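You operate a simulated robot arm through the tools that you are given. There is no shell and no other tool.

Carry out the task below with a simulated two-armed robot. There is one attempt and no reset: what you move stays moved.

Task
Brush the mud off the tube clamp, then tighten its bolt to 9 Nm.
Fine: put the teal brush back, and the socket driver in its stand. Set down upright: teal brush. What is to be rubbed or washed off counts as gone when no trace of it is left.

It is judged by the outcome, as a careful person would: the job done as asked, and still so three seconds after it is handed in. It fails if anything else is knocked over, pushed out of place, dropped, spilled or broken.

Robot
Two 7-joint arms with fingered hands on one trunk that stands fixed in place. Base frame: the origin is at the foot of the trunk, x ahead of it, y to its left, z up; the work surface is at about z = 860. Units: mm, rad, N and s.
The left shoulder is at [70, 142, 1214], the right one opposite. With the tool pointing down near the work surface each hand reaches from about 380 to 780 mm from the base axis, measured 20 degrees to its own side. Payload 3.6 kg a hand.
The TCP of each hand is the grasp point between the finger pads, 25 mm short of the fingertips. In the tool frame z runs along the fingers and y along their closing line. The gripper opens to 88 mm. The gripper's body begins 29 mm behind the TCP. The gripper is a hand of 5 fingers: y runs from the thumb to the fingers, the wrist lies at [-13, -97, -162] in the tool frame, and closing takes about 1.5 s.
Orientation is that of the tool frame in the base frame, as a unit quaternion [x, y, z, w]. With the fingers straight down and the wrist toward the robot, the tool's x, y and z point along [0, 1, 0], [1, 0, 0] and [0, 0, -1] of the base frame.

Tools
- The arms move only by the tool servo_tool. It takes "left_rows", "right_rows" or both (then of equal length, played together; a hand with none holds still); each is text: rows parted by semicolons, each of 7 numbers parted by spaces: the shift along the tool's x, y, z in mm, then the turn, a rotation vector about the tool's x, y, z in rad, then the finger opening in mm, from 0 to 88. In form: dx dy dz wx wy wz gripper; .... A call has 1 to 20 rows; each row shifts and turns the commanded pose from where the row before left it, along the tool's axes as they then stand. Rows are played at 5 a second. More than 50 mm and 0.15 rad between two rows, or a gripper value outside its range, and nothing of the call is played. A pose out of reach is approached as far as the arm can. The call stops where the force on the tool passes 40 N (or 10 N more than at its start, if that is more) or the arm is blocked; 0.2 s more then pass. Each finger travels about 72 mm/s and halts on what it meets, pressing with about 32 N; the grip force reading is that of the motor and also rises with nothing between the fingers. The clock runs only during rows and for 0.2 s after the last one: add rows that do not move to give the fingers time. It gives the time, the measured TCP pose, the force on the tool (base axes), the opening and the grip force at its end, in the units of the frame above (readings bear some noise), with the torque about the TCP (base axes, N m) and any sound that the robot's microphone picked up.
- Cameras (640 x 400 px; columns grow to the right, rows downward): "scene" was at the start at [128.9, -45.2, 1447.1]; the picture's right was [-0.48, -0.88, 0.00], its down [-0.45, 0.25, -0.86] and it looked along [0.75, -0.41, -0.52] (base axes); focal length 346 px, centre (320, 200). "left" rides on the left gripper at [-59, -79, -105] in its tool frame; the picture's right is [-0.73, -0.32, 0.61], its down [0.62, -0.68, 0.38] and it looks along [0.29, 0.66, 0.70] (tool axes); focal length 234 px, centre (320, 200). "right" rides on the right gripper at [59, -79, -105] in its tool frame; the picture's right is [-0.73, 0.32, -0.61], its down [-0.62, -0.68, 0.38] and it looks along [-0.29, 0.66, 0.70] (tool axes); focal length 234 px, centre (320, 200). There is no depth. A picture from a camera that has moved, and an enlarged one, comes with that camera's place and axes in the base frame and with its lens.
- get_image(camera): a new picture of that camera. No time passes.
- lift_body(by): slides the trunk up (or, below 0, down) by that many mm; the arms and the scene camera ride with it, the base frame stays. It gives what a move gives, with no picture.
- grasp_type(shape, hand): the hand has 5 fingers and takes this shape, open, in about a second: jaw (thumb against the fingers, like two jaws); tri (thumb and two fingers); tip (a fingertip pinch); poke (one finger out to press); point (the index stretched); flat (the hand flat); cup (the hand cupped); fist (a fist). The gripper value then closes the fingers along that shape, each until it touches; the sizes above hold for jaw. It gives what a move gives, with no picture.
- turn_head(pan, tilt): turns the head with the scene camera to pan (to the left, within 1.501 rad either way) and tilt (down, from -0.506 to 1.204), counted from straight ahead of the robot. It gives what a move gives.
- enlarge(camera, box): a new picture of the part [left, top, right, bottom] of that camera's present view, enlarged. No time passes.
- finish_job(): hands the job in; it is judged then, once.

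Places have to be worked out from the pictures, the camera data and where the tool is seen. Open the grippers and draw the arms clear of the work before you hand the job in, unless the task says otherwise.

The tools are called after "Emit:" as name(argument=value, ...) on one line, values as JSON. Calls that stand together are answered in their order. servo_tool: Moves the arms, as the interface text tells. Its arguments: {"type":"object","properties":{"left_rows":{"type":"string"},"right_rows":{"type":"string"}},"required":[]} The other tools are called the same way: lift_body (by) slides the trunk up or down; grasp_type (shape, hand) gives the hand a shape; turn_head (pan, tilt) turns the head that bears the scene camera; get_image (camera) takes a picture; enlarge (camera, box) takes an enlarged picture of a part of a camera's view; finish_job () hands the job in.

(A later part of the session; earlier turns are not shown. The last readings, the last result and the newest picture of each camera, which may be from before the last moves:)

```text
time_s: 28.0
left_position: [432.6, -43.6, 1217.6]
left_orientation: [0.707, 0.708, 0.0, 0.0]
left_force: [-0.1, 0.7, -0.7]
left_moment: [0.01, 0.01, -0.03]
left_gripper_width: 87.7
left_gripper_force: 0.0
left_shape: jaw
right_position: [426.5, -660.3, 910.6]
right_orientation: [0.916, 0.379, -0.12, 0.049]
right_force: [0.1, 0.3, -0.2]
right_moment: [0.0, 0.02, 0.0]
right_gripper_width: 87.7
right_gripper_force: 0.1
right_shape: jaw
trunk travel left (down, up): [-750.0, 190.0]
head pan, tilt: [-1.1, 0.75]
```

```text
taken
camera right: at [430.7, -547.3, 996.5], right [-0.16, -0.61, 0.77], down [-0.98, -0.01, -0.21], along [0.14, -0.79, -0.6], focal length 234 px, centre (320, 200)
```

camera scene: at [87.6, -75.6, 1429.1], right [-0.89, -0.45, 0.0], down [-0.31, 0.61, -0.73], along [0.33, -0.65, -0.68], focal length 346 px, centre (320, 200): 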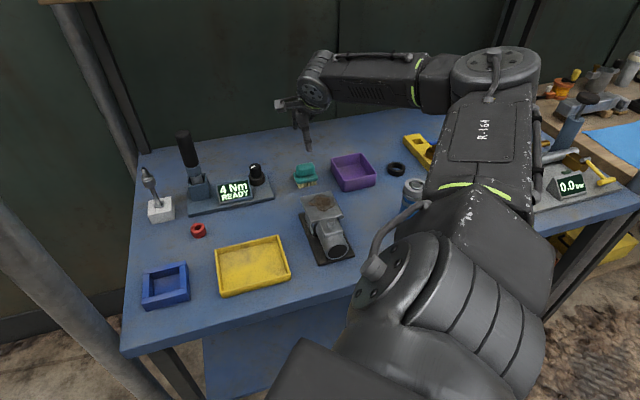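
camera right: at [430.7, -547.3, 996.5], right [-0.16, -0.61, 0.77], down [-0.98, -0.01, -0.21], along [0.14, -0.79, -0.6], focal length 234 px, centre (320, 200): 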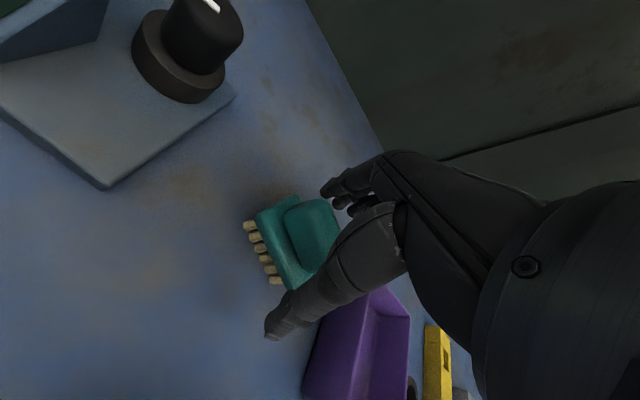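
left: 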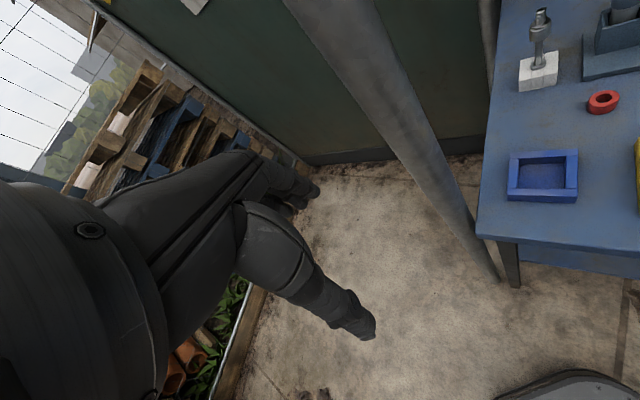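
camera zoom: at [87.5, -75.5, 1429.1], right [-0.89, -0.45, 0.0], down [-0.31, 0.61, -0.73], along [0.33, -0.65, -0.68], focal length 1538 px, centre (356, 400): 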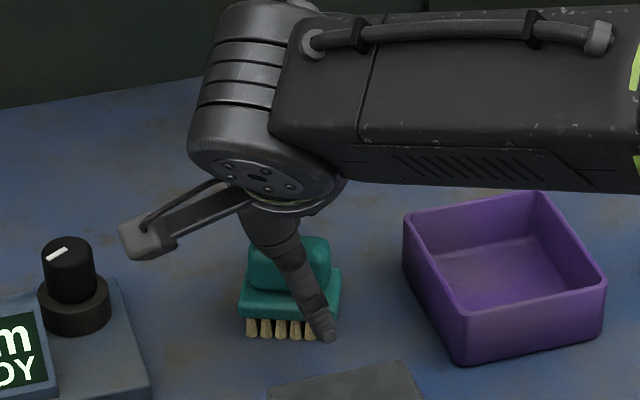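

Brush released and standing. Retreat straight up, then restore the vertical orientation.

Emit:
servo_tool(right_rows="-5.1 0 -19.3 0 0 0 88; -10.3 0 -38.6 0 0 0 88; -10.3 0 -38.6 0 0 0 88; -5.1 0 -19.3 0 0 0 88; 0 0 0 0 0.13 0 88; 0 0 0 0 0.13 0 88; 0 0 0 0 0 0 88; 0 0 0 0 0 0 88")

Emit:
enlarge(camera="scene", box=[264, 110, 360, 200])

Emit:
get_image(camera="right")

```text
time_s: 29.8
left_position: [434.5, -44.1, 1216.1]
left_orientation: [0.707, 0.707, 0.0, 0.0]
left_force: [-0.4, 0.6, -0.3]
left_moment: [0.02, -0.02, -0.02]
left_gripper_width: 87.6
left_gripper_force: 0.1
left_shape: jaw
right_position: [427.5, -661.4, 1030.4]
right_orientation: [0.924, 0.382, 0.0, 0.0]
right_force: [0.3, 0.1, 0.1]
right_moment: [0.01, -0.02, -0.03]
right_gripper_width: 87.8
right_gripper_force: 0.1
right_shape: jaw
trunk travel left (down, up): [-750.0, 190.0]
head pan, tilt: [-1.1, 0.75]
```

```text
4.44 times, centred on (312, 155) of scene
camera zoom: at [87.6, -75.7, 1429.0], right [-0.89, -0.45, 0.0], down [-0.31, 0.61, -0.73], along [0.33, -0.65, -0.68], focal length 1538 px, centre (356, 400)
```

zoom: 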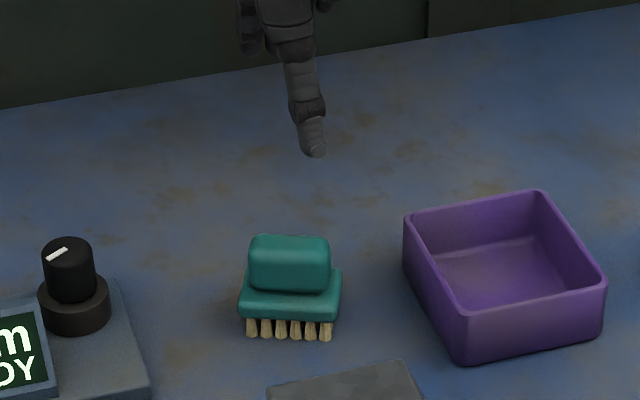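

```text
taken
camera right: at [413.0, -565.0, 1135.1], right [-0.29, -0.74, 0.61], down [-0.92, 0.04, -0.38], along [0.26, -0.67, -0.7], focal length 234 px, centre (320, 200)
```

right: 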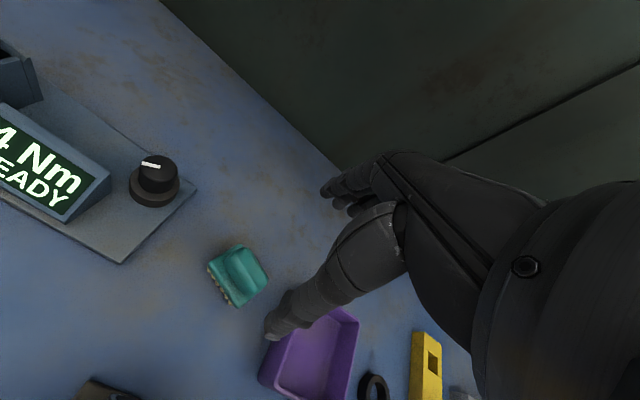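

Brush is upright at its place. Refined knob position ≈ (530,-599, top 919). I'll move above the knob and pre-rotate the hand counter-clockwise so I have room to turn clockwise.

Emit:
servo_tool(right_rows="38.9 9.5 0 0 0 0 60; 38.9 9.5 0 0 0 0 60; 38.9 9.5 0 0 0 0 60; 0 0 0 0 0 -0.13 60; 0 0 0 0 0 -0.13 60; 0 0 0 0 0 -0.13 60; 0 0 0 0 0 -0.13 60; 0 0 0 0 0 -0.13 60; 0 0 0 0 0 -0.13 60; 0 0 0 0 0 -0.12 60; 0 0 0 0 0 0 60; 0 0 0 0 0 0 60")

Emit:
get_image(camera="right")

Emit:
turn_head(pan=-0.85, tilt=0.65)

Emit:
get_image(camera="scene")

```text
time_s: 32.4
left_position: [433.0, -42.4, 1216.0]
left_orientation: [0.706, 0.708, 0.0, 0.0]
left_force: [-0.2, 0.4, -0.1]
left_moment: [0.03, 0.02, -0.01]
left_gripper_width: 87.7
left_gripper_force: 0.0
left_shape: jaw
right_position: [529.7, -599.3, 1030.8]
right_orientation: [0.665, 0.747, 0.001, 0.0]
right_force: [-0.1, -0.3, 0.3]
right_moment: [0.04, -0.05, -0.01]
right_gripper_width: 60.2
right_gripper_force: 0.0
right_shape: jaw
trunk travel left (down, up): [-750.0, 190.0]
head pan, tilt: [-1.1, 0.75]
```

```text
taken
camera right: at [444.5, -550.9, 1134.8], right [0.4, -0.68, 0.61], down [-0.61, -0.7, -0.38], along [0.69, -0.21, -0.7], focal length 234 px, centre (320, 200)
```

right: 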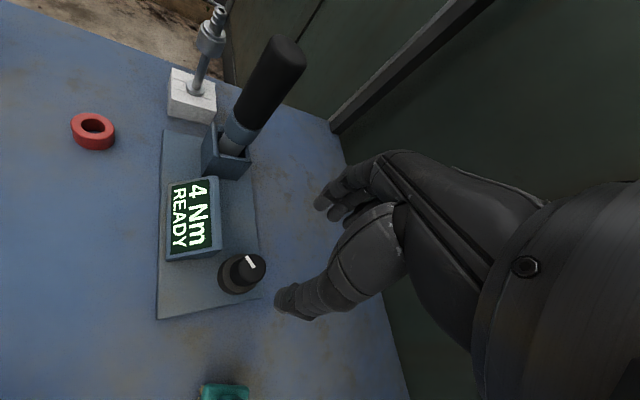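

```text
time_s: 33.2
left_position: [434.9, -42.6, 1217.4]
left_orientation: [0.707, 0.707, 0.0, 0.0]
left_force: [0.2, -0.1, 0.3]
left_moment: [0.03, -0.03, 0.01]
left_gripper_width: 87.6
left_gripper_force: 0.0
left_shape: jaw
right_position: [528.9, -599.6, 1030.0]
right_orientation: [0.666, 0.746, 0.0, 0.0]
right_force: [0.0, 0.3, 0.4]
right_moment: [0.0, 0.02, 0.01]
right_gripper_width: 60.3
right_gripper_force: 0.0
right_shape: jaw
trunk travel left (down, up): [-750.0, 190.0]
head pan, tilt: [-0.85, 0.649]
```

```text
taken
camera scene: at [107.3, -67.2, 1437.6], right [-0.75, -0.66, 0.0], down [-0.4, 0.45, -0.8], along [0.53, -0.6, -0.6], focal length 346 px, centre (320, 200)
```

scene: 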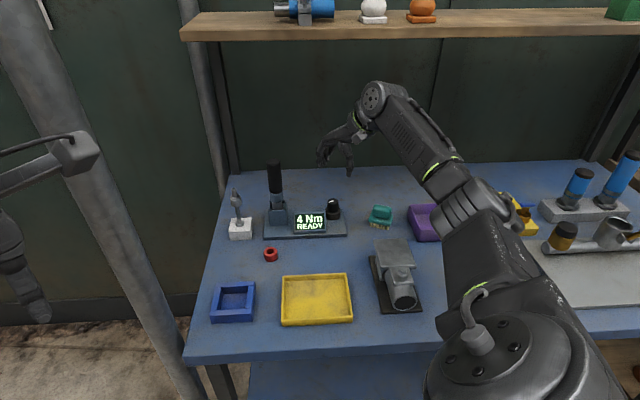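

Enlarge the knob region in the hand camera to refine its location and heights.

Emit:
enlarge(camera="right", box=[150, 170, 310, 320])

Emit:
enlarge(camera="scene", box=[260, 130, 400, 250])

```text
2.67 times, centred on (230, 245) of right
camera zoom: at [444.5, -550.9, 1134.8], right [0.4, -0.68, 0.61], down [-0.61, -0.7, -0.38], along [0.69, -0.21, -0.7], focal length 624 px, centre (560, 80)
```

zoom: 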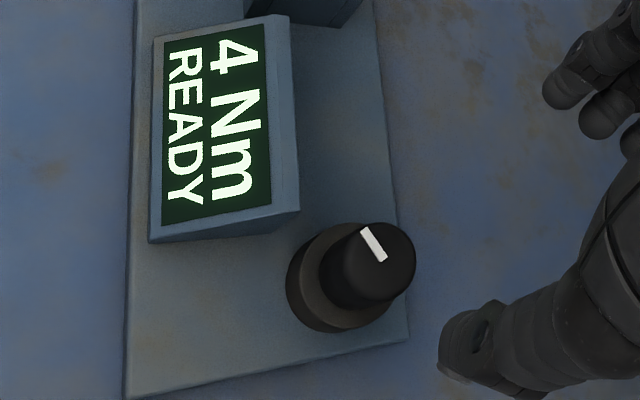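

```text
3.33 times, centred on (330, 190) of scene
camera zoom: at [107.3, -67.2, 1437.6], right [-0.75, -0.66, 0.0], down [-0.4, 0.45, -0.8], along [0.53, -0.6, -0.6], focal length 1153 px, centre (287, 233)
```

zoom: 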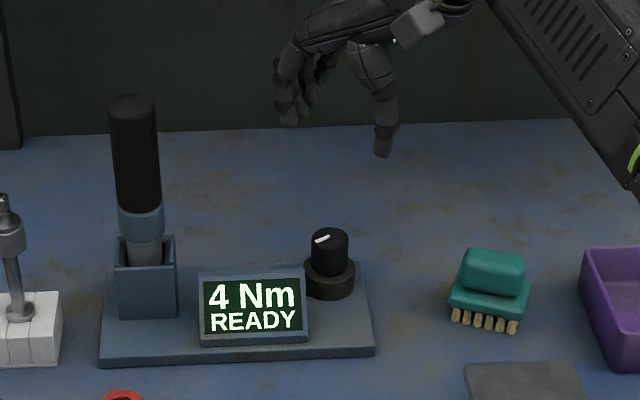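

Refined: knob top (533,-599,917), ~25 mm diameter. Descend to TCP z≈921 around the knob with 60 mm opening.

Emit:
servo_tool(right_rows="-0.4 3.5 25 0 0 0 60; 0 0 35 0 0 0 60; 0 0 30 0 0 0 60; 0 0 15 0 0 0 60; 0 0 4 0 0 0 60; 0 0 0 0 0 0 60; 0 0 0 0 0 0 60")

Emit:
get_image(camera="right")

Emit:
enlarge(camera="scene", box=[260, 130, 400, 250])

```text
time_s: 34.8
left_position: [433.5, -43.0, 1216.1]
left_orientation: [0.707, 0.707, 0.001, -0.001]
left_force: [1.0, -1.4, 0.0]
left_moment: [-0.02, 0.04, -0.02]
left_gripper_width: 87.8
left_gripper_force: 0.0
left_shape: jaw
right_position: [532.7, -600.0, 920.2]
right_orientation: [0.666, 0.746, 0.0, 0.0]
right_force: [0.1, -0.3, 0.0]
right_moment: [0.03, 0.04, 0.0]
right_gripper_width: 60.3
right_gripper_force: 0.1
right_shape: jaw
trunk travel left (down, up): [-750.0, 190.0]
head pan, tilt: [-0.85, 0.649]
```

```text
taken
camera right: at [448.7, -551.2, 1025.3], right [0.4, -0.68, 0.61], down [-0.61, -0.7, -0.38], along [0.69, -0.21, -0.7], focal length 234 px, centre (320, 200)
```

right: 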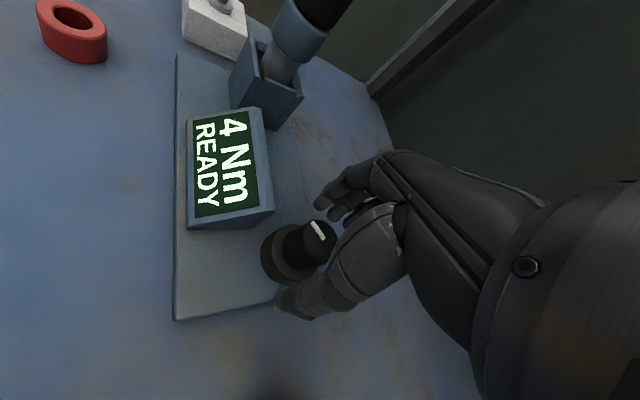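

```text
3.33 times, centred on (330, 190) of scene
camera zoom: at [107.5, -67.1, 1437.6], right [-0.75, -0.66, 0.0], down [-0.4, 0.45, -0.8], along [0.53, -0.6, -0.6], focal length 1153 px, centre (287, 233)
```

zoom: 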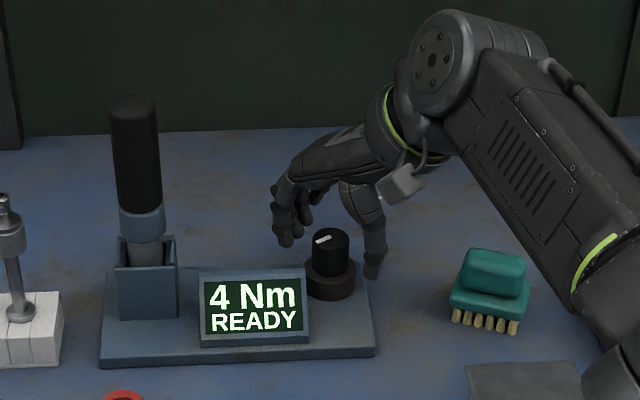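

Fingers straddle the knob. Close on it.

Emit:
servo_tool(right_rows="0 0 0 0 0 0 45; 0 0 0 0 0 0 30; 0 0 0 0 0 0 15; 0 0 0 0 0 0 12; 0 0 0 0 0 0 12; 0 0 0 0 0 0 12; 0 0 0 0 0 0 12")

Emit:
servo_tool(right_rows="0 0 0 0 0 0.1 12; 0 0 0 0 0 0.1 12; 0 0 0 0 0 0 12")

Emit:
get_image(camera="right")

Emit:
enlarge(camera="scene", box=[260, 130, 400, 250])

```text
time_s: 36.4
left_position: [433.2, -43.9, 1217.7]
left_orientation: [0.707, 0.707, 0.001, 0.001]
left_force: [-0.6, 0.0, -0.6]
left_moment: [0.05, -0.01, 0.0]
left_gripper_width: 87.8
left_gripper_force: 0.1
left_shape: jaw
right_position: [532.6, -600.0, 920.8]
right_orientation: [0.666, 0.746, 0.001, 0.001]
right_force: [-7.4, 0.9, -3.4]
right_moment: [0.04, 0.17, 0.01]
right_gripper_width: 17.9
right_gripper_force: 31.6
right_shape: jaw
trunk travel left (down, up): [-750.0, 190.0]
head pan, tilt: [-0.85, 0.649]
```

```text
time_s: 37.2
left_position: [432.2, -42.1, 1217.4]
left_orientation: [0.707, 0.708, 0.0, 0.0]
left_force: [1.1, -0.8, -0.2]
left_moment: [0.02, 0.04, 0.01]
left_gripper_width: 87.5
left_gripper_force: 0.0
left_shape: jaw
right_position: [532.4, -598.9, 921.2]
right_orientation: [0.737, 0.676, 0.0, 0.0]
right_force: [-11.5, 7.6, -9.8]
right_moment: [0.16, 0.1, 0.14]
right_gripper_width: 17.5
right_gripper_force: 32.1
right_shape: jaw
trunk travel left (down, up): [-750.0, 190.0]
head pan, tilt: [-0.85, 0.649]
```

```text
taken
camera right: at [459.5, -534.6, 1026.0], right [0.26, -0.75, 0.61], down [-0.73, -0.56, -0.38], along [0.63, -0.35, -0.7], focal length 234 px, centre (320, 200)
```

right: 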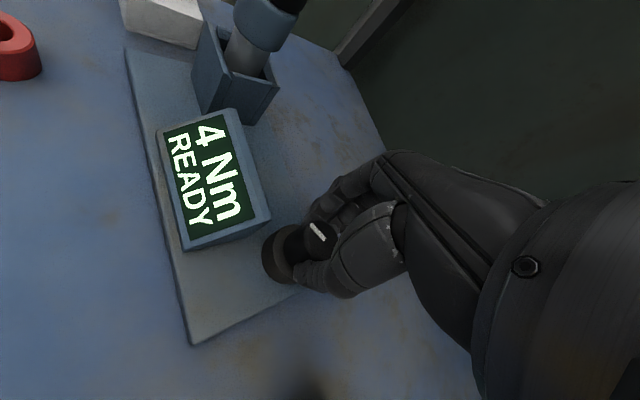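

```text
3.33 times, centred on (330, 190) of scene
camera zoom: at [106.2, -66.7, 1437.7], right [-0.75, -0.66, 0.0], down [-0.4, 0.45, -0.8], along [0.53, -0.6, -0.6], focal length 1153 px, centre (287, 233)
```

zoom: 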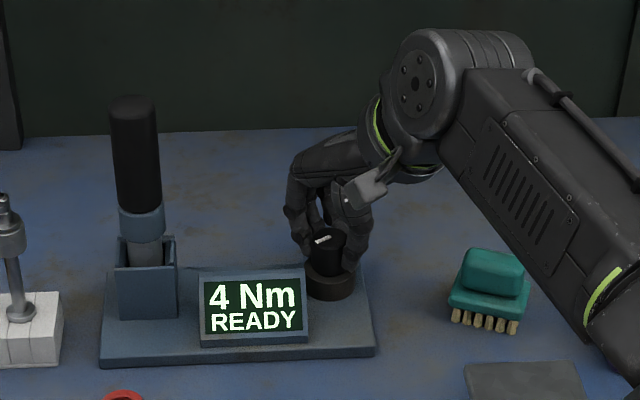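

The knob doesn't seem to have turned; let me look closely at how the fingers hold it.

Emit:
enlarge(camera="right", box=[230, 180, 390, 310])

Emit:
enlarge(camera="scene", box=[320, 180, 380, 225])

```text
3.08 times, centred on (310, 245) of right
camera zoom: at [459.5, -534.6, 1026.0], right [0.26, -0.75, 0.61], down [-0.73, -0.56, -0.38], along [0.63, -0.35, -0.7], focal length 720 px, centre (351, 62)
```

zoom: 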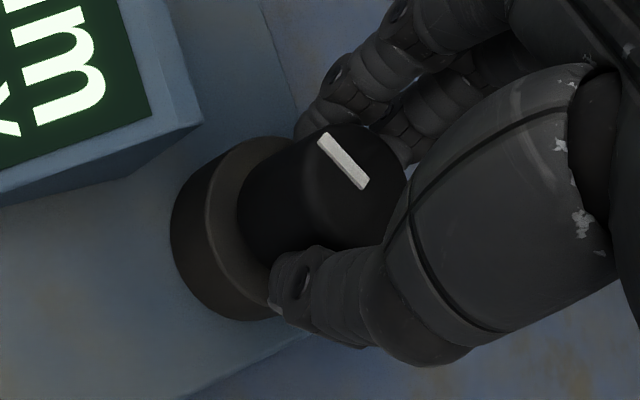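

```text
8.89 times, centred on (350, 202) of scene
camera zoom: at [106.2, -66.7, 1437.7], right [-0.75, -0.66, 0.0], down [-0.4, 0.45, -0.8], along [0.53, -0.6, -0.6], focal length 3075 px, centre (53, 178)
```

zoom: 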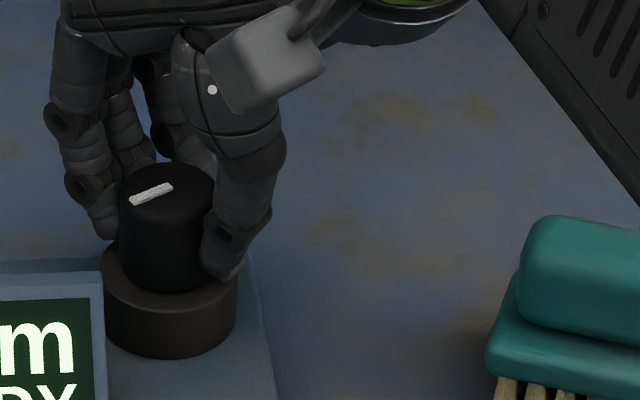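

The grip looks diametral, with small rotation so far. Continue turning clockwise and watch the display.

Emit:
servo_tool(right_rows="0 0 0 0 0 0.1 10; 0 0 0 0 0 0.1 10; 0 0 0 0 0 0.1 10; 0 0 0 0 0 0 10")

Emit:
enlarge(camera="right", box=[140, 100, 390, 310])

Emit:
enlarge(camera="scene", box=[280, 180, 380, 245])

```text
time_s: 38.2
left_position: [433.7, -43.4, 1216.0]
left_orientation: [0.706, 0.708, 0.0, 0.0]
left_force: [0.1, 0.7, 0.0]
left_moment: [0.01, 0.01, -0.01]
left_gripper_width: 87.6
left_gripper_force: 0.0
left_shape: jaw
right_position: [534.0, -599.0, 920.5]
right_orientation: [0.83, 0.558, 0.0, -0.001]
right_force: [-5.9, 12.3, -11.1]
right_moment: [0.27, -0.02, 0.08]
right_gripper_width: 16.1
right_gripper_force: 32.5
right_shape: jaw
trunk travel left (down, up): [-750.0, 190.0]
head pan, tilt: [-0.85, 0.649]
```

```text
1.90 times, centred on (265, 205) of right
camera zoom: at [483.0, -515.4, 1025.8], right [0.03, -0.79, 0.61], down [-0.87, -0.32, -0.38], along [0.5, -0.52, -0.7], focal length 446 px, centre (425, 190)
```

zoom: 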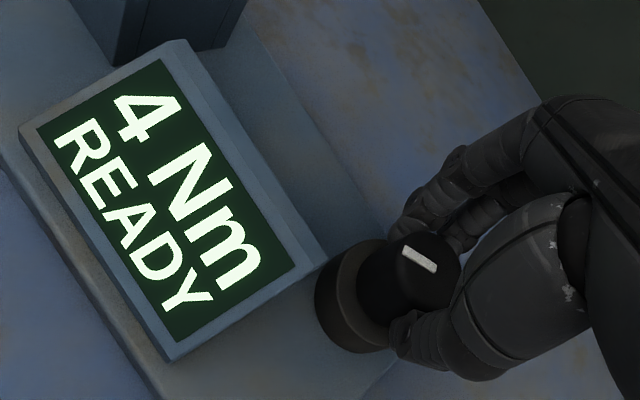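

```text
6.15 times, centred on (330, 212) of scene
camera zoom: at [107.8, -66.2, 1437.6], right [-0.75, -0.66, 0.0], down [-0.4, 0.45, -0.8], along [0.53, -0.6, -0.6], focal length 2129 px, centre (258, 123)
```

zoom: 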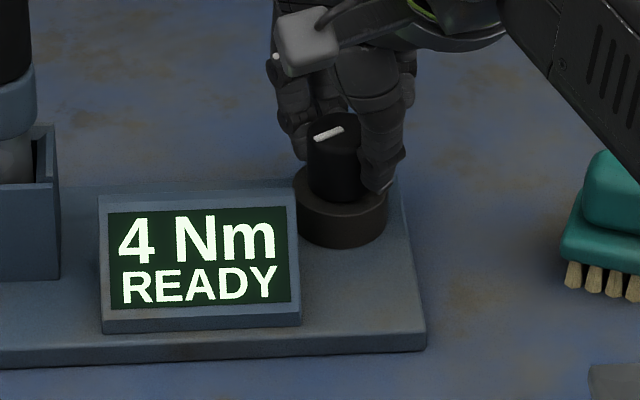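

The knob isn't turning with this (fingers slip). I'll rotate back counter-clockwise with the grip on, seeing whether it moves the other way.

Emit:
servo_tool(right_rows="0 0 0 0 0 -0.1 10; 0 0 0 0 0 -0.1 10; 0 0 0 0 0 -0.1 10; 0 0 0 0 0 -0.1 10; 0 0 0 0 0 -0.1 10; 0 0 0 0 0 0 10")

Emit:
enlarge(camera="right", box=[140, 100, 390, 310])

Emit:
enlarge(camera="scene", box=[280, 180, 380, 245])

```text
time_s: 39.6
left_position: [432.6, -43.8, 1217.1]
left_orientation: [0.707, 0.707, 0.001, 0.0]
left_force: [0.8, 0.3, 0.2]
left_moment: [0.05, -0.01, 0.01]
left_gripper_width: 87.6
left_gripper_force: 0.0
left_shape: jaw
right_position: [533.0, -602.6, 921.4]
right_orientation: [0.665, 0.746, 0.002, 0.001]
right_force: [-4.9, 2.9, -4.0]
right_moment: [0.03, 0.06, -0.03]
right_gripper_width: 17.1
right_gripper_force: 32.0
right_shape: jaw
trunk travel left (down, up): [-750.0, 190.0]
head pan, tilt: [-0.85, 0.649]
```

```text
1.90 times, centred on (265, 205) of right
camera zoom: at [447.6, -552.6, 1025.8], right [0.4, -0.68, 0.61], down [-0.61, -0.7, -0.38], along [0.69, -0.21, -0.69], focal length 446 px, centre (425, 190)
```

zoom: 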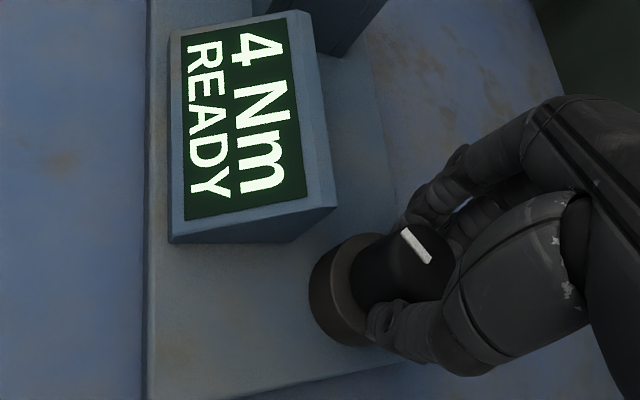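

```text
6.15 times, centred on (330, 212) of scene
camera zoom: at [106.9, -67.6, 1437.7], right [-0.75, -0.66, 0.0], down [-0.4, 0.45, -0.8], along [0.53, -0.6, -0.6], focal length 2129 px, centre (258, 123)
```

zoom: 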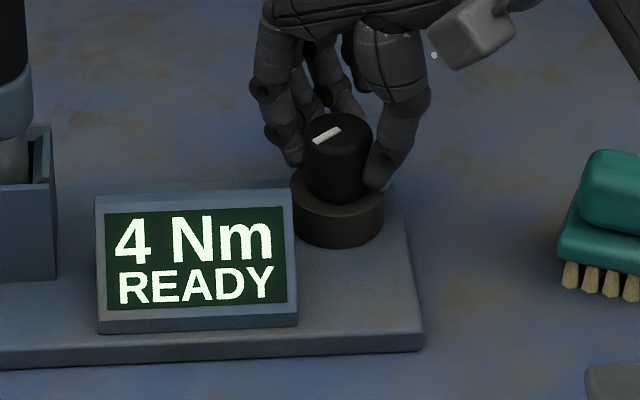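

The knob only rocks a few degrees before slipping. I'll release, lift, and try the three-finger "tri" shape.

Emit:
servo_tool(right_rows="0 0 0 0 0 0 40; 0 0 0 0 0 0 60; 0 0 0 0 0 0 60; 0 0 0 0 0 0 60; 0 0 -20 0 0 0 60; 0 0 -40 0 0 0 60; 0 0 0 0 0 0 60")

Emit:
grasp_type(hand="right", shape="tri")

Emit:
get_image(camera="right")

Emit:
enlarge(camera="scene", box=[280, 130, 420, 245])

```text
time_s: 41.2
left_position: [433.6, -43.6, 1217.3]
left_orientation: [0.707, 0.707, 0.0, 0.0]
left_force: [-0.4, -0.9, 0.5]
left_moment: [0.01, -0.01, 0.01]
left_gripper_width: 87.9
left_gripper_force: 0.0
left_shape: jaw
right_position: [535.2, -599.5, 980.0]
right_orientation: [0.666, 0.746, 0.0, -0.001]
right_force: [0.1, 0.1, -0.4]
right_moment: [-0.03, 0.02, 0.03]
right_gripper_width: 59.4
right_gripper_force: 0.1
right_shape: jaw
trunk travel left (down, up): [-750.0, 190.0]
head pan, tilt: [-0.85, 0.649]
```

```text
time_s: 42.1
left_position: [432.7, -43.4, 1217.2]
left_orientation: [0.707, 0.708, 0.0, 0.001]
left_force: [0.8, -0.3, 0.3]
left_moment: [0.02, -0.01, 0.02]
left_gripper_width: 87.5
left_gripper_force: 0.0
left_shape: jaw
right_position: [534.8, -599.8, 980.6]
right_orientation: [0.666, 0.746, 0.0, 0.0]
right_force: [-0.4, 0.1, 0.6]
right_moment: [-0.04, 0.04, 0.0]
right_gripper_width: 87.7
right_gripper_force: 0.1
right_shape: tri
trunk travel left (down, up): [-750.0, 190.0]
head pan, tilt: [-0.85, 0.649]
```

```text
taken
camera right: at [449.7, -550.6, 1084.8], right [0.4, -0.68, 0.61], down [-0.61, -0.7, -0.38], along [0.69, -0.21, -0.7], focal length 234 px, centre (320, 200)
```

right: 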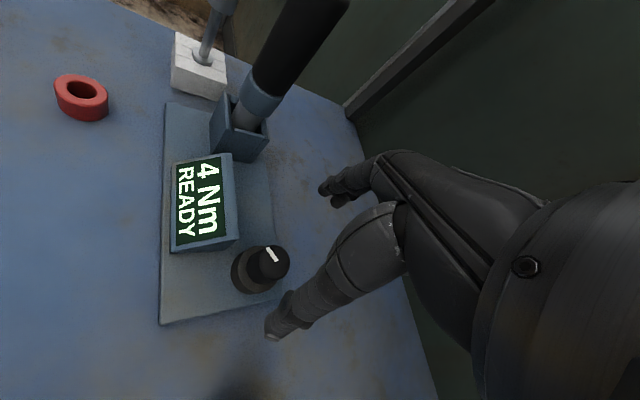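

```text
3.48 times, centred on (350, 188) of scene
camera zoom: at [107.3, -67.0, 1437.6], right [-0.75, -0.66, 0.0], down [-0.4, 0.45, -0.8], along [0.53, -0.6, -0.6], focal length 1203 px, centre (216, 244)
```

zoom: 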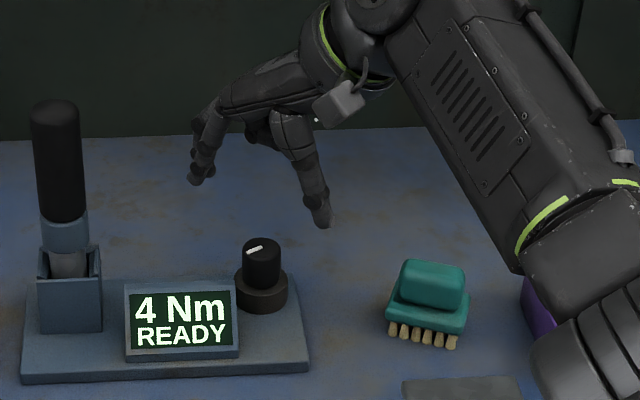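

Re-center slightly (−3 y, +2 x in tool axes) and descend deeper to TCP z≈917 with the tri shape, then close.

Emit:
servo_tool(right_rows="2 -3 20 0 0 0 60; 0 0 25 0 0 0 60; 0 0 13 0 0 0 60; 0 0 5 0 0 0 60; 0 0 0 0 0 0 60; 0 0 0 0 0 0 40; 0 0 0 0 0 0 25; 0 0 0 0 0 0 10; 0 0 0 0 0 0 10; 0 0 0 0 0 0 10; 0 0 0 0 0 0 10; 0 0 0 0 0 0 10")

Emit:
enlarge(camera="right", box=[140, 100, 390, 310])

Emit:
enlarge(camera="scene", box=[300, 170, 380, 225])

```text
time_s: 44.7
left_position: [434.5, -43.7, 1215.4]
left_orientation: [0.707, 0.707, -0.001, 0.001]
left_force: [-0.3, 0.5, -0.6]
left_moment: [-0.02, 0.0, 0.0]
left_gripper_width: 87.6
left_gripper_force: 0.0
left_shape: jaw
right_position: [529.6, -596.1, 918.0]
right_orientation: [0.666, 0.746, 0.0, 0.001]
right_force: [0.1, 3.6, -3.1]
right_moment: [0.06, -0.01, 0.05]
right_gripper_width: 19.3
right_gripper_force: 32.4
right_shape: tri
trunk travel left (down, up): [-750.0, 190.0]
head pan, tilt: [-0.85, 0.649]
```

```text
1.90 times, centred on (265, 205) of right
camera zoom: at [445.2, -548.1, 1023.0], right [0.4, -0.68, 0.61], down [-0.61, -0.7, -0.38], along [0.69, -0.21, -0.7], focal length 446 px, centre (425, 190)
```

zoom: 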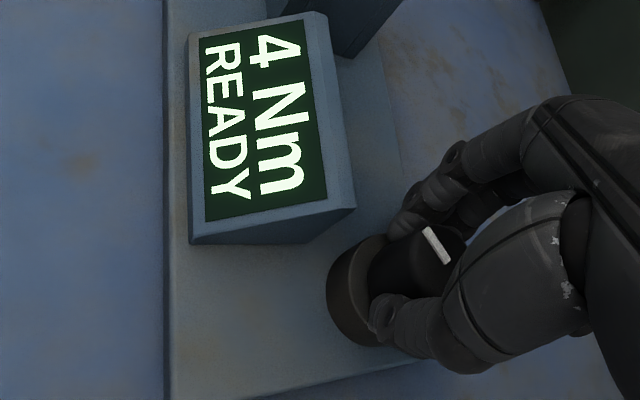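

```text
7.27 times, centred on (340, 198) of scene
camera zoom: at [107.8, -66.6, 1437.6], right [-0.75, -0.66, 0.0], down [-0.4, 0.45, -0.8], along [0.53, -0.6, -0.6], focal length 2516 px, centre (174, 218)
```

zoom: 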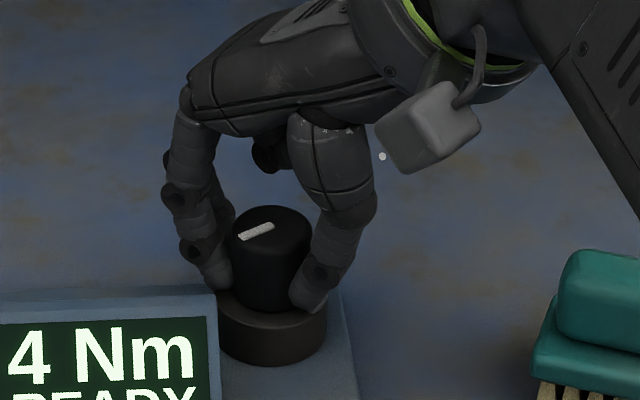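

Better seated now (19 mm, forces balanced). Turn clockwise in small steps and check.

Emit:
servo_tool(right_rows="0 0 0 0 0 0.08 8; 0 0 0 0 0 0.08 8; 0 0 0 0 0 0.08 8; 0 0 0 0 0 0.08 8; 0 0 0 0 0 0 8")

Emit:
enlarge(camera="right", box=[140, 100, 390, 310])

Emit:
enlarge(camera="scene", box=[300, 170, 380, 225])

```text
time_s: 45.9
left_position: [433.4, -41.3, 1215.9]
left_orientation: [0.706, 0.708, -0.001, 0.0]
left_force: [-0.1, 0.0, 0.0]
left_moment: [-0.04, -0.01, -0.01]
left_gripper_width: 87.4
left_gripper_force: 0.0
left_shape: jaw
right_position: [530.5, -594.8, 919.0]
right_orientation: [0.776, 0.631, 0.0, 0.0]
right_force: [-1.1, 11.5, -7.2]
right_moment: [0.28, -0.08, 0.19]
right_gripper_width: 18.1
right_gripper_force: 31.8
right_shape: tri
trunk travel left (down, up): [-750.0, 190.0]
head pan, tilt: [-0.85, 0.649]
```

```text
1.90 times, centred on (265, 205) of right
camera zoom: at [465.6, -522.3, 1023.0], right [0.17, -0.78, 0.61], down [-0.79, -0.47, -0.38], along [0.58, -0.42, -0.7], focal length 446 px, centre (425, 190)
```

zoom: 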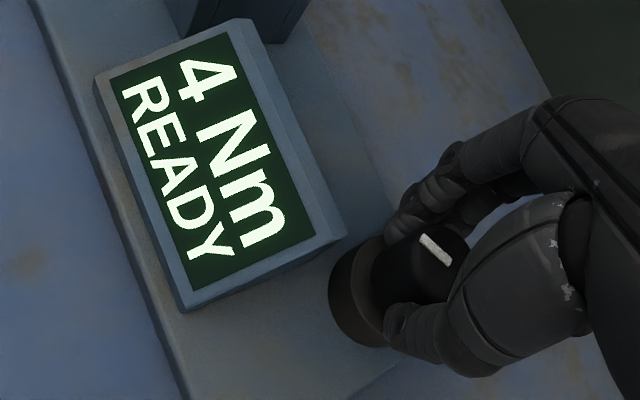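

```text
7.27 times, centred on (340, 198) of scene
camera zoom: at [108.4, -65.1, 1437.6], right [-0.75, -0.66, 0.0], down [-0.4, 0.45, -0.8], along [0.53, -0.6, -0.6], focal length 2516 px, centre (174, 218)
```

zoom: 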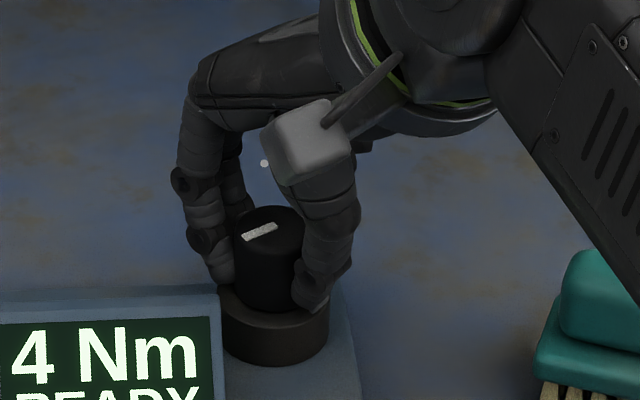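

The mark seems to have turned ~9° for 18° of hand rotation. Continue clockwise and measure again.

Emit:
servo_tool(right_rows="0 0 0 0 0 0.08 5; 0 0 0 0 0 0.08 5; 0 0 0 0 0 0.08 5; 0 0 0 0 0 0.08 5; 0 0 0 0 0 0.08 5; 0 0 0 0 0 0 5")

Emit:
enlarge(camera="right", box=[140, 100, 390, 310])

Emit:
enlarge(camera="scene", box=[300, 170, 380, 225])

```text
time_s: 47.3
left_position: [436.6, -38.5, 1215.5]
left_orientation: [0.706, 0.708, -0.002, -0.001]
left_force: [-0.1, -0.1, -0.1]
left_moment: [0.01, -0.02, -0.02]
left_gripper_width: 88.0
left_gripper_force: 0.0
left_shape: jaw
right_position: [533.8, -594.3, 918.1]
right_orientation: [0.885, 0.465, -0.001, -0.001]
right_force: [8.0, 31.2, -13.6]
right_moment: [0.61, -0.34, 0.39]
right_gripper_width: 16.3
right_gripper_force: 31.6
right_shape: tri
trunk travel left (down, up): [-750.0, 190.0]
head pan, tilt: [-0.85, 0.649]
```

```text
1.90 times, centred on (265, 205) of right
camera zoom: at [502.7, -501.6, 1022.8], right [-0.15, -0.78, 0.61], down [-0.92, -0.13, -0.38], along [0.37, -0.61, -0.7], focal length 446 px, centre (425, 190)
```

zoom: 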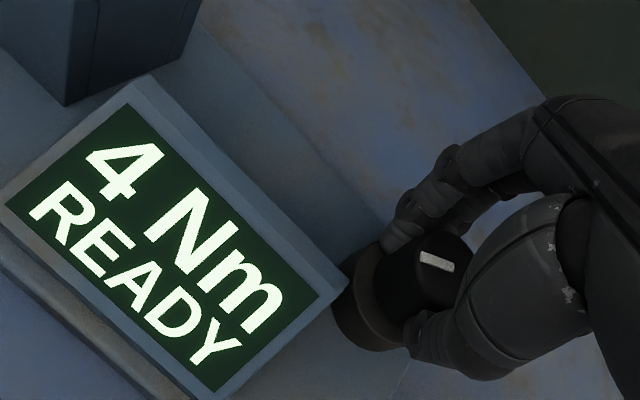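

```text
7.27 times, centred on (340, 198) of scene
camera zoom: at [111.6, -62.0, 1437.5], right [-0.75, -0.66, 0.0], down [-0.4, 0.45, -0.8], along [0.52, -0.6, -0.6], focal length 2516 px, centre (174, 218)
```

zoom: 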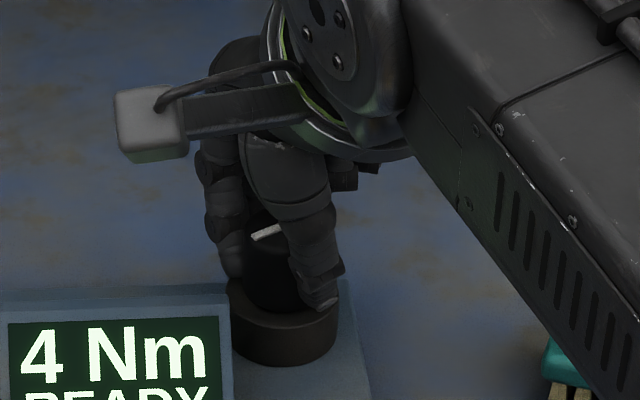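

Lateral force has built up (31 N), so the knob axis isn't on my rotation centre. Relieve it by shifting ~4 mm along the force, and re-read.

Emit:
servo_tool(right_rows="3.9 -1.4 0 0 0 0 5; 0 0 0 0 0 0 5")

Emit:
enlarge(camera="right", box=[240, 170, 400, 310])

```text
time_s: 47.9
left_position: [436.0, -41.4, 1215.2]
left_orientation: [0.708, 0.707, -0.003, 0.0]
left_force: [0.9, -0.5, 0.7]
left_moment: [0.0, 0.0, -0.02]
left_gripper_width: 87.7
left_gripper_force: 0.1
left_shape: jaw
right_position: [534.7, -593.2, 917.8]
right_orientation: [0.886, 0.464, -0.001, 0.001]
right_force: [7.6, 21.3, -12.2]
right_moment: [0.42, -0.33, 0.35]
right_gripper_width: 16.2
right_gripper_force: 31.9
right_shape: tri
trunk travel left (down, up): [-750.0, 190.0]
head pan, tilt: [-0.85, 0.649]
```

```text
2.86 times, centred on (320, 240) of right
camera zoom: at [502.9, -500.7, 1022.5], right [-0.15, -0.78, 0.61], down [-0.92, -0.13, -0.38], along [0.37, -0.61, -0.7], focal length 669 px, centre (320, 86)
```

zoom: 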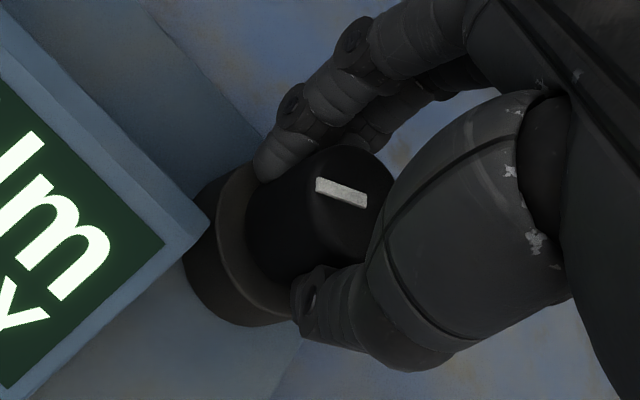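

I'll hold still a moment to see whether the wound-up torque makes the knob creep.

Emit:
servo_tool(right_rows="0 0 0 0 0 0 5; 0 0 0 0 0 0 5; 0 0 0 0 0 0 5; 0 0 0 0 0 0 5; 0 0 0 0 0 0 5; 0 0 0 0 0 0 5; 0 0 0 0 0 0 5; 0 0 0 0 0 0 5; 0 0 0 0 0 0 5; 0 0 0 0 0 0 5")

Emit:
enlarge(camera="right", box=[240, 170, 400, 310])

Emit:
enlarge(camera="scene", box=[300, 170, 380, 225])

```text
time_s: 50.1
left_position: [436.2, -41.0, 1216.3]
left_orientation: [0.706, 0.708, -0.002, 0.0]
left_force: [1.0, 0.2, 0.3]
left_moment: [-0.01, -0.01, 0.01]
left_gripper_width: 87.8
left_gripper_force: 0.0
left_shape: jaw
right_position: [533.8, -593.0, 918.3]
right_orientation: [0.886, 0.464, -0.002, 0.0]
right_force: [8.3, 17.4, -10.2]
right_moment: [0.38, -0.36, 0.35]
right_gripper_width: 16.0
right_gripper_force: 32.2
right_shape: tri
trunk travel left (down, up): [-750.0, 190.0]
head pan, tilt: [-0.85, 0.649]
```

```text
2.86 times, centred on (320, 240) of right
camera zoom: at [502.8, -500.5, 1022.4], right [-0.15, -0.78, 0.61], down [-0.92, -0.13, -0.38], along [0.37, -0.61, -0.7], focal length 669 px, centre (320, 86)
```

zoom: 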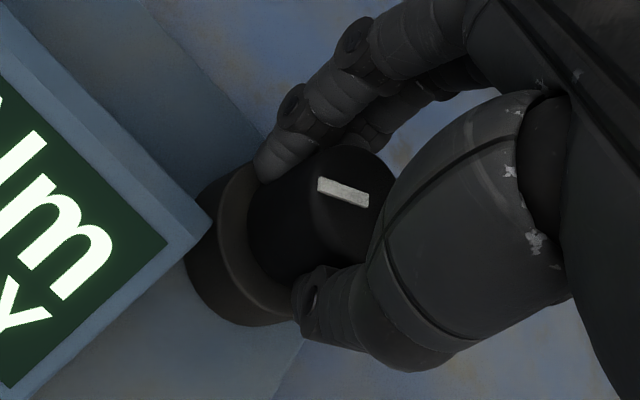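

```text
7.27 times, centred on (340, 198) of scene
camera zoom: at [110.9, -64.4, 1437.5], right [-0.75, -0.66, 0.0], down [-0.4, 0.45, -0.8], along [0.52, -0.6, -0.6], focal length 2516 px, centre (174, 218)
```

zoom: 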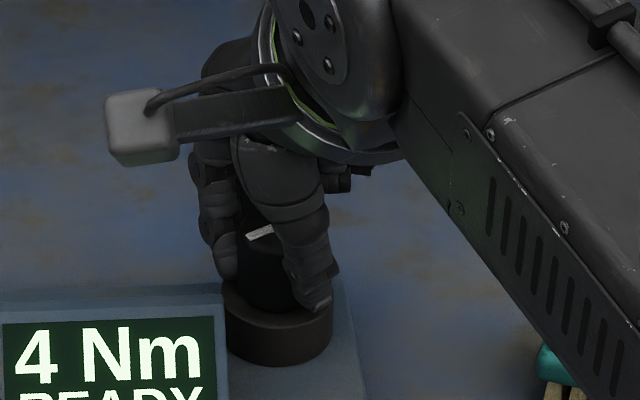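

Unclear whether it turned. Release, lift, rotate back to the starting yaw and compare the mark and display from the same viewpoint.

Emit:
servo_tool(right_rows="0 0 0 0 0 0 30; 0 0 0 0 0 0 60; 0 0 0 0 0 0 60; 0 0 0 0 0 0 60; 0 0 -30 0 0 0 60; 0 0 -33 0 0 0 60; -3.9 1.4 0 0 0 0 60; 0 0 0 0 0 -0.12 60; 0 0 0 0 0 -0.12 60; 0 0 0 0 0 -0.12 60; 0 0 0 0 0 -0.12 60; 0 0 0 0 0 -0.12 60; 0 0 0 0 0 -0.12 60; 0 0 0 0 0 0 60; 0 0 0 0 0 0 60")

Emit:
enlarge(camera="right", box=[150, 140, 310, 340])

Emit:
enlarge(camera="scene", box=[280, 170, 380, 245])

```text
time_s: 53.3
left_position: [432.9, -43.1, 1216.8]
left_orientation: [0.706, 0.708, 0.0, -0.001]
left_force: [0.5, -0.4, -0.3]
left_moment: [0.0, 0.02, -0.03]
left_gripper_width: 87.7
left_gripper_force: 0.0
left_shape: jaw
right_position: [530.3, -598.0, 981.7]
right_orientation: [0.664, 0.747, 0.0, 0.0]
right_force: [-0.5, -0.8, -0.1]
right_moment: [0.0, 0.0, -0.06]
right_gripper_width: 59.9
right_gripper_force: 0.1
right_shape: tri
trunk travel left (down, up): [-750.0, 190.0]
head pan, tilt: [-0.85, 0.649]
```

```text
2.00 times, centred on (230, 240) of right
camera zoom: at [444.9, -549.7, 1085.9], right [0.4, -0.68, 0.61], down [-0.6, -0.7, -0.38], along [0.69, -0.21, -0.7], focal length 468 px, centre (500, 120)
```

zoom: 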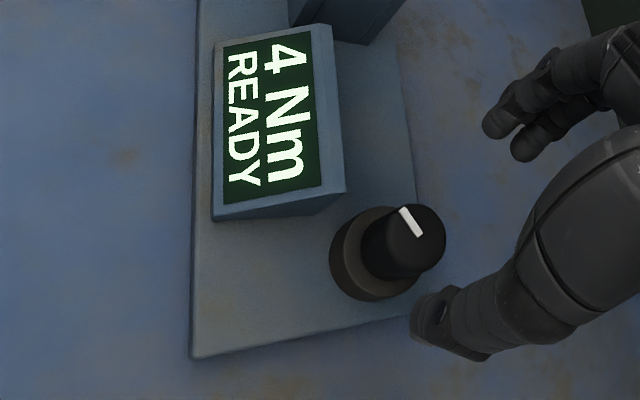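

```text
5.33 times, centred on (330, 208) of scene
camera zoom: at [107.4, -67.1, 1437.6], right [-0.75, -0.66, 0.0], down [-0.4, 0.45, -0.8], along [0.53, -0.6, -0.6], focal length 1845 px, centre (267, 160)
```

zoom: 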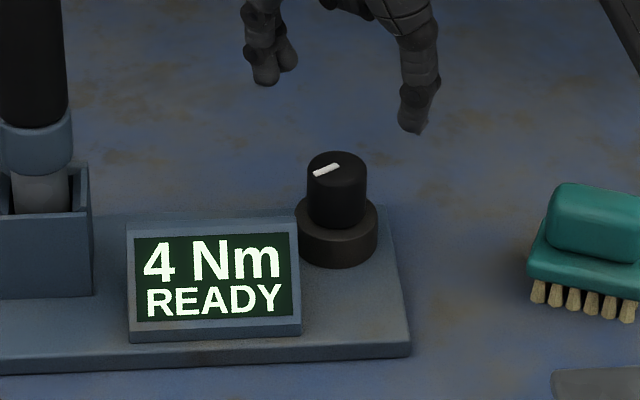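

Knob hasn't turned (mark unchanged). I'll test the counter-clockwise direction: rotate +0.6 in air, descend, grip, then turn back −0.5.

Emit:
servo_tool(right_rows="0 0 0 0 0 0.12 60; 0 0 0 0 0 0.12 60; 0 0 0 0 0 0.12 60; 0 0 0 0 0 0.12 60; 0 0 0 0 0 0.12 60; 0 1 25 0 0 0 60; 0 0 25 0 0 0 60; 0 0 13 0 0 0 60; 0 0 0 0 0 0 45; 0 0 0 0 0 0 30; 0 0 0 0 0 0 10; 0 0 0 0 0 0 5; 0 0 0 0 0 0 5; 0 0 0 0 0 0 5; 0 0 0 0 0 0 5")

Emit:
enlarge(camera="right", box=[240, 170, 400, 310])

Emit:
servo_tool(right_rows="0 0 0 0 0 -0.08 5; 0 0 0 0 0 -0.08 5; 0 0 0 0 0 -0.08 5; 0 0 0 0 0 -0.08 5; 0 0 0 0 0 -0.08 5; 0 0 0 0 0 0 5")

Emit:
enlarge(camera="right", box=[140, 100, 390, 310])

Emit:
enlarge(camera="scene", box=[280, 170, 380, 245])

```text
time_s: 56.5
left_position: [432.7, -43.2, 1216.6]
left_orientation: [0.707, 0.708, 0.0, 0.0]
left_force: [0.2, 0.0, 0.4]
left_moment: [-0.03, -0.02, 0.01]
left_gripper_width: 87.8
left_gripper_force: 0.0
left_shape: jaw
right_position: [530.3, -598.6, 916.3]
right_orientation: [0.856, 0.517, 0.0, 0.0]
right_force: [0.6, 1.3, -1.4]
right_moment: [0.03, -0.06, -0.02]
right_gripper_width: 18.9
right_gripper_force: 32.1
right_shape: tri
trunk travel left (down, up): [-750.0, 190.0]
head pan, tilt: [-0.85, 0.649]
```

```text
2.86 times, centred on (320, 240) of right
camera zoom: at [488.6, -510.4, 1022.7], right [-0.05, -0.79, 0.61], down [-0.89, -0.23, -0.38], along [0.45, -0.56, -0.7], focal length 669 px, centre (320, 86)
```

zoom: 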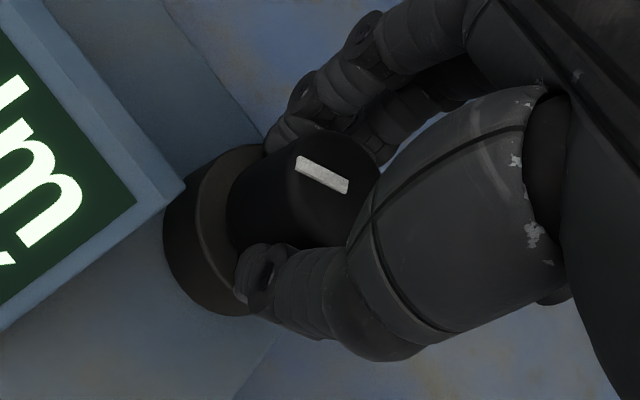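

```text
time_s: 57.9
left_position: [433.3, -44.4, 1216.5]
left_orientation: [0.707, 0.708, 0.0, -0.001]
left_force: [0.2, -0.4, 0.7]
left_moment: [-0.04, 0.01, 0.03]
left_gripper_width: 87.7
left_gripper_force: 0.0
left_shape: jaw
right_position: [530.9, -598.3, 917.3]
right_orientation: [0.737, 0.676, 0.0, 0.0]
right_force: [-1.7, 0.5, -2.2]
right_moment: [0.01, -0.01, 0.01]
right_gripper_width: 18.7
right_gripper_force: 31.8
right_shape: tri
trunk travel left (down, up): [-750.0, 190.0]
head pan, tilt: [-0.85, 0.649]
```

```text
1.90 times, centred on (265, 205) of right
camera zoom: at [457.4, -534.3, 1022.7], right [0.26, -0.75, 0.61], down [-0.73, -0.56, -0.38], along [0.63, -0.34, -0.7], focal length 446 px, centre (425, 190)
```

zoom: 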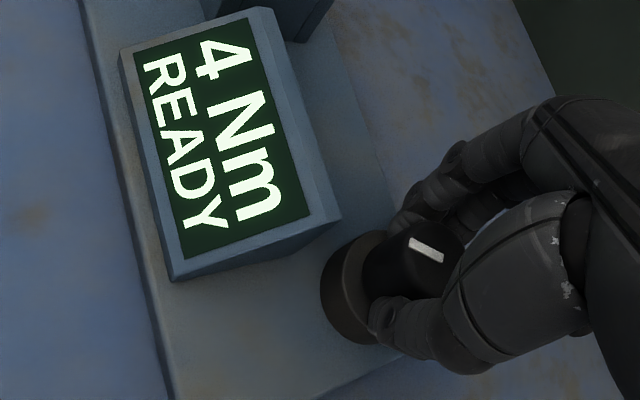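

```text
5.33 times, centred on (330, 208) of scene
camera zoom: at [107.4, -67.5, 1437.6], right [-0.75, -0.66, 0.0], down [-0.4, 0.45, -0.8], along [0.53, -0.6, -0.6], focal length 1845 px, centre (267, 160)
```

zoom: 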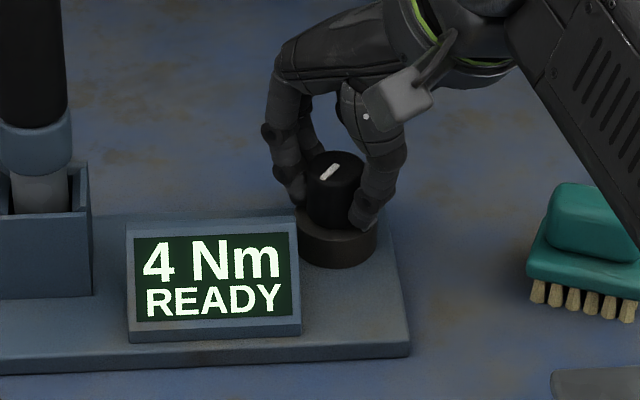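

The knob turns freely counter-clockwise (no torque, mark follows the hand) and was against a stop clockwise. Keep turning counter-clockwise and watch the display.

Emit:
servo_tool(right_rows="0 0 0 0 0 -0.08 5; 0 0 0 0 0 -0.08 5; 0 0 0 0 0 -0.08 5; 0 0 0 0 0 -0.08 5; 0 0 0 0 0 -0.08 5; 0 0 0 0 0 0 5")

Emit:
enlarge(camera="right", box=[140, 100, 390, 310])

Emit:
enlarge(camera="scene", box=[280, 170, 380, 245])

```text
time_s: 59.3
left_position: [432.3, -44.6, 1216.5]
left_orientation: [0.706, 0.708, -0.001, -0.001]
left_force: [0.0, -0.3, 0.0]
left_moment: [-0.01, -0.03, -0.02]
left_gripper_width: 87.7
left_gripper_force: 0.1
left_shape: jaw
right_position: [531.8, -600.1, 916.8]
right_orientation: [0.588, 0.809, 0.0, 0.001]
right_force: [-2.9, -1.2, -2.2]
right_moment: [0.0, 0.01, 0.03]
right_gripper_width: 18.5
right_gripper_force: 32.4
right_shape: tri
trunk travel left (down, up): [-750.0, 190.0]
head pan, tilt: [-0.85, 0.649]
```

```text
1.90 times, centred on (265, 205) of right
camera zoom: at [438.0, -568.6, 1022.7], right [0.53, -0.59, 0.61], down [-0.45, -0.8, -0.38], along [0.71, -0.07, -0.7], focal length 446 px, centre (425, 190)
```

zoom: 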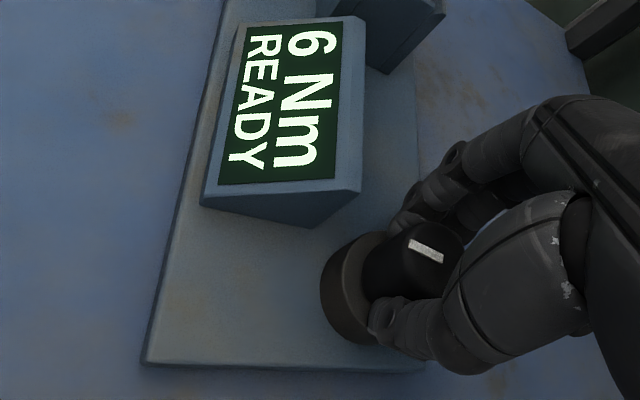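

```text
5.33 times, centred on (330, 208) of scene
camera zoom: at [106.9, -68.0, 1437.6], right [-0.75, -0.66, 0.0], down [-0.4, 0.45, -0.8], along [0.53, -0.6, -0.6], focal length 1845 px, centre (267, 160)
```

zoom: 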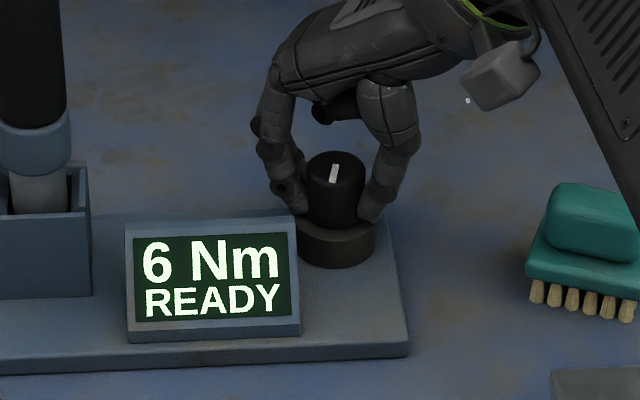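

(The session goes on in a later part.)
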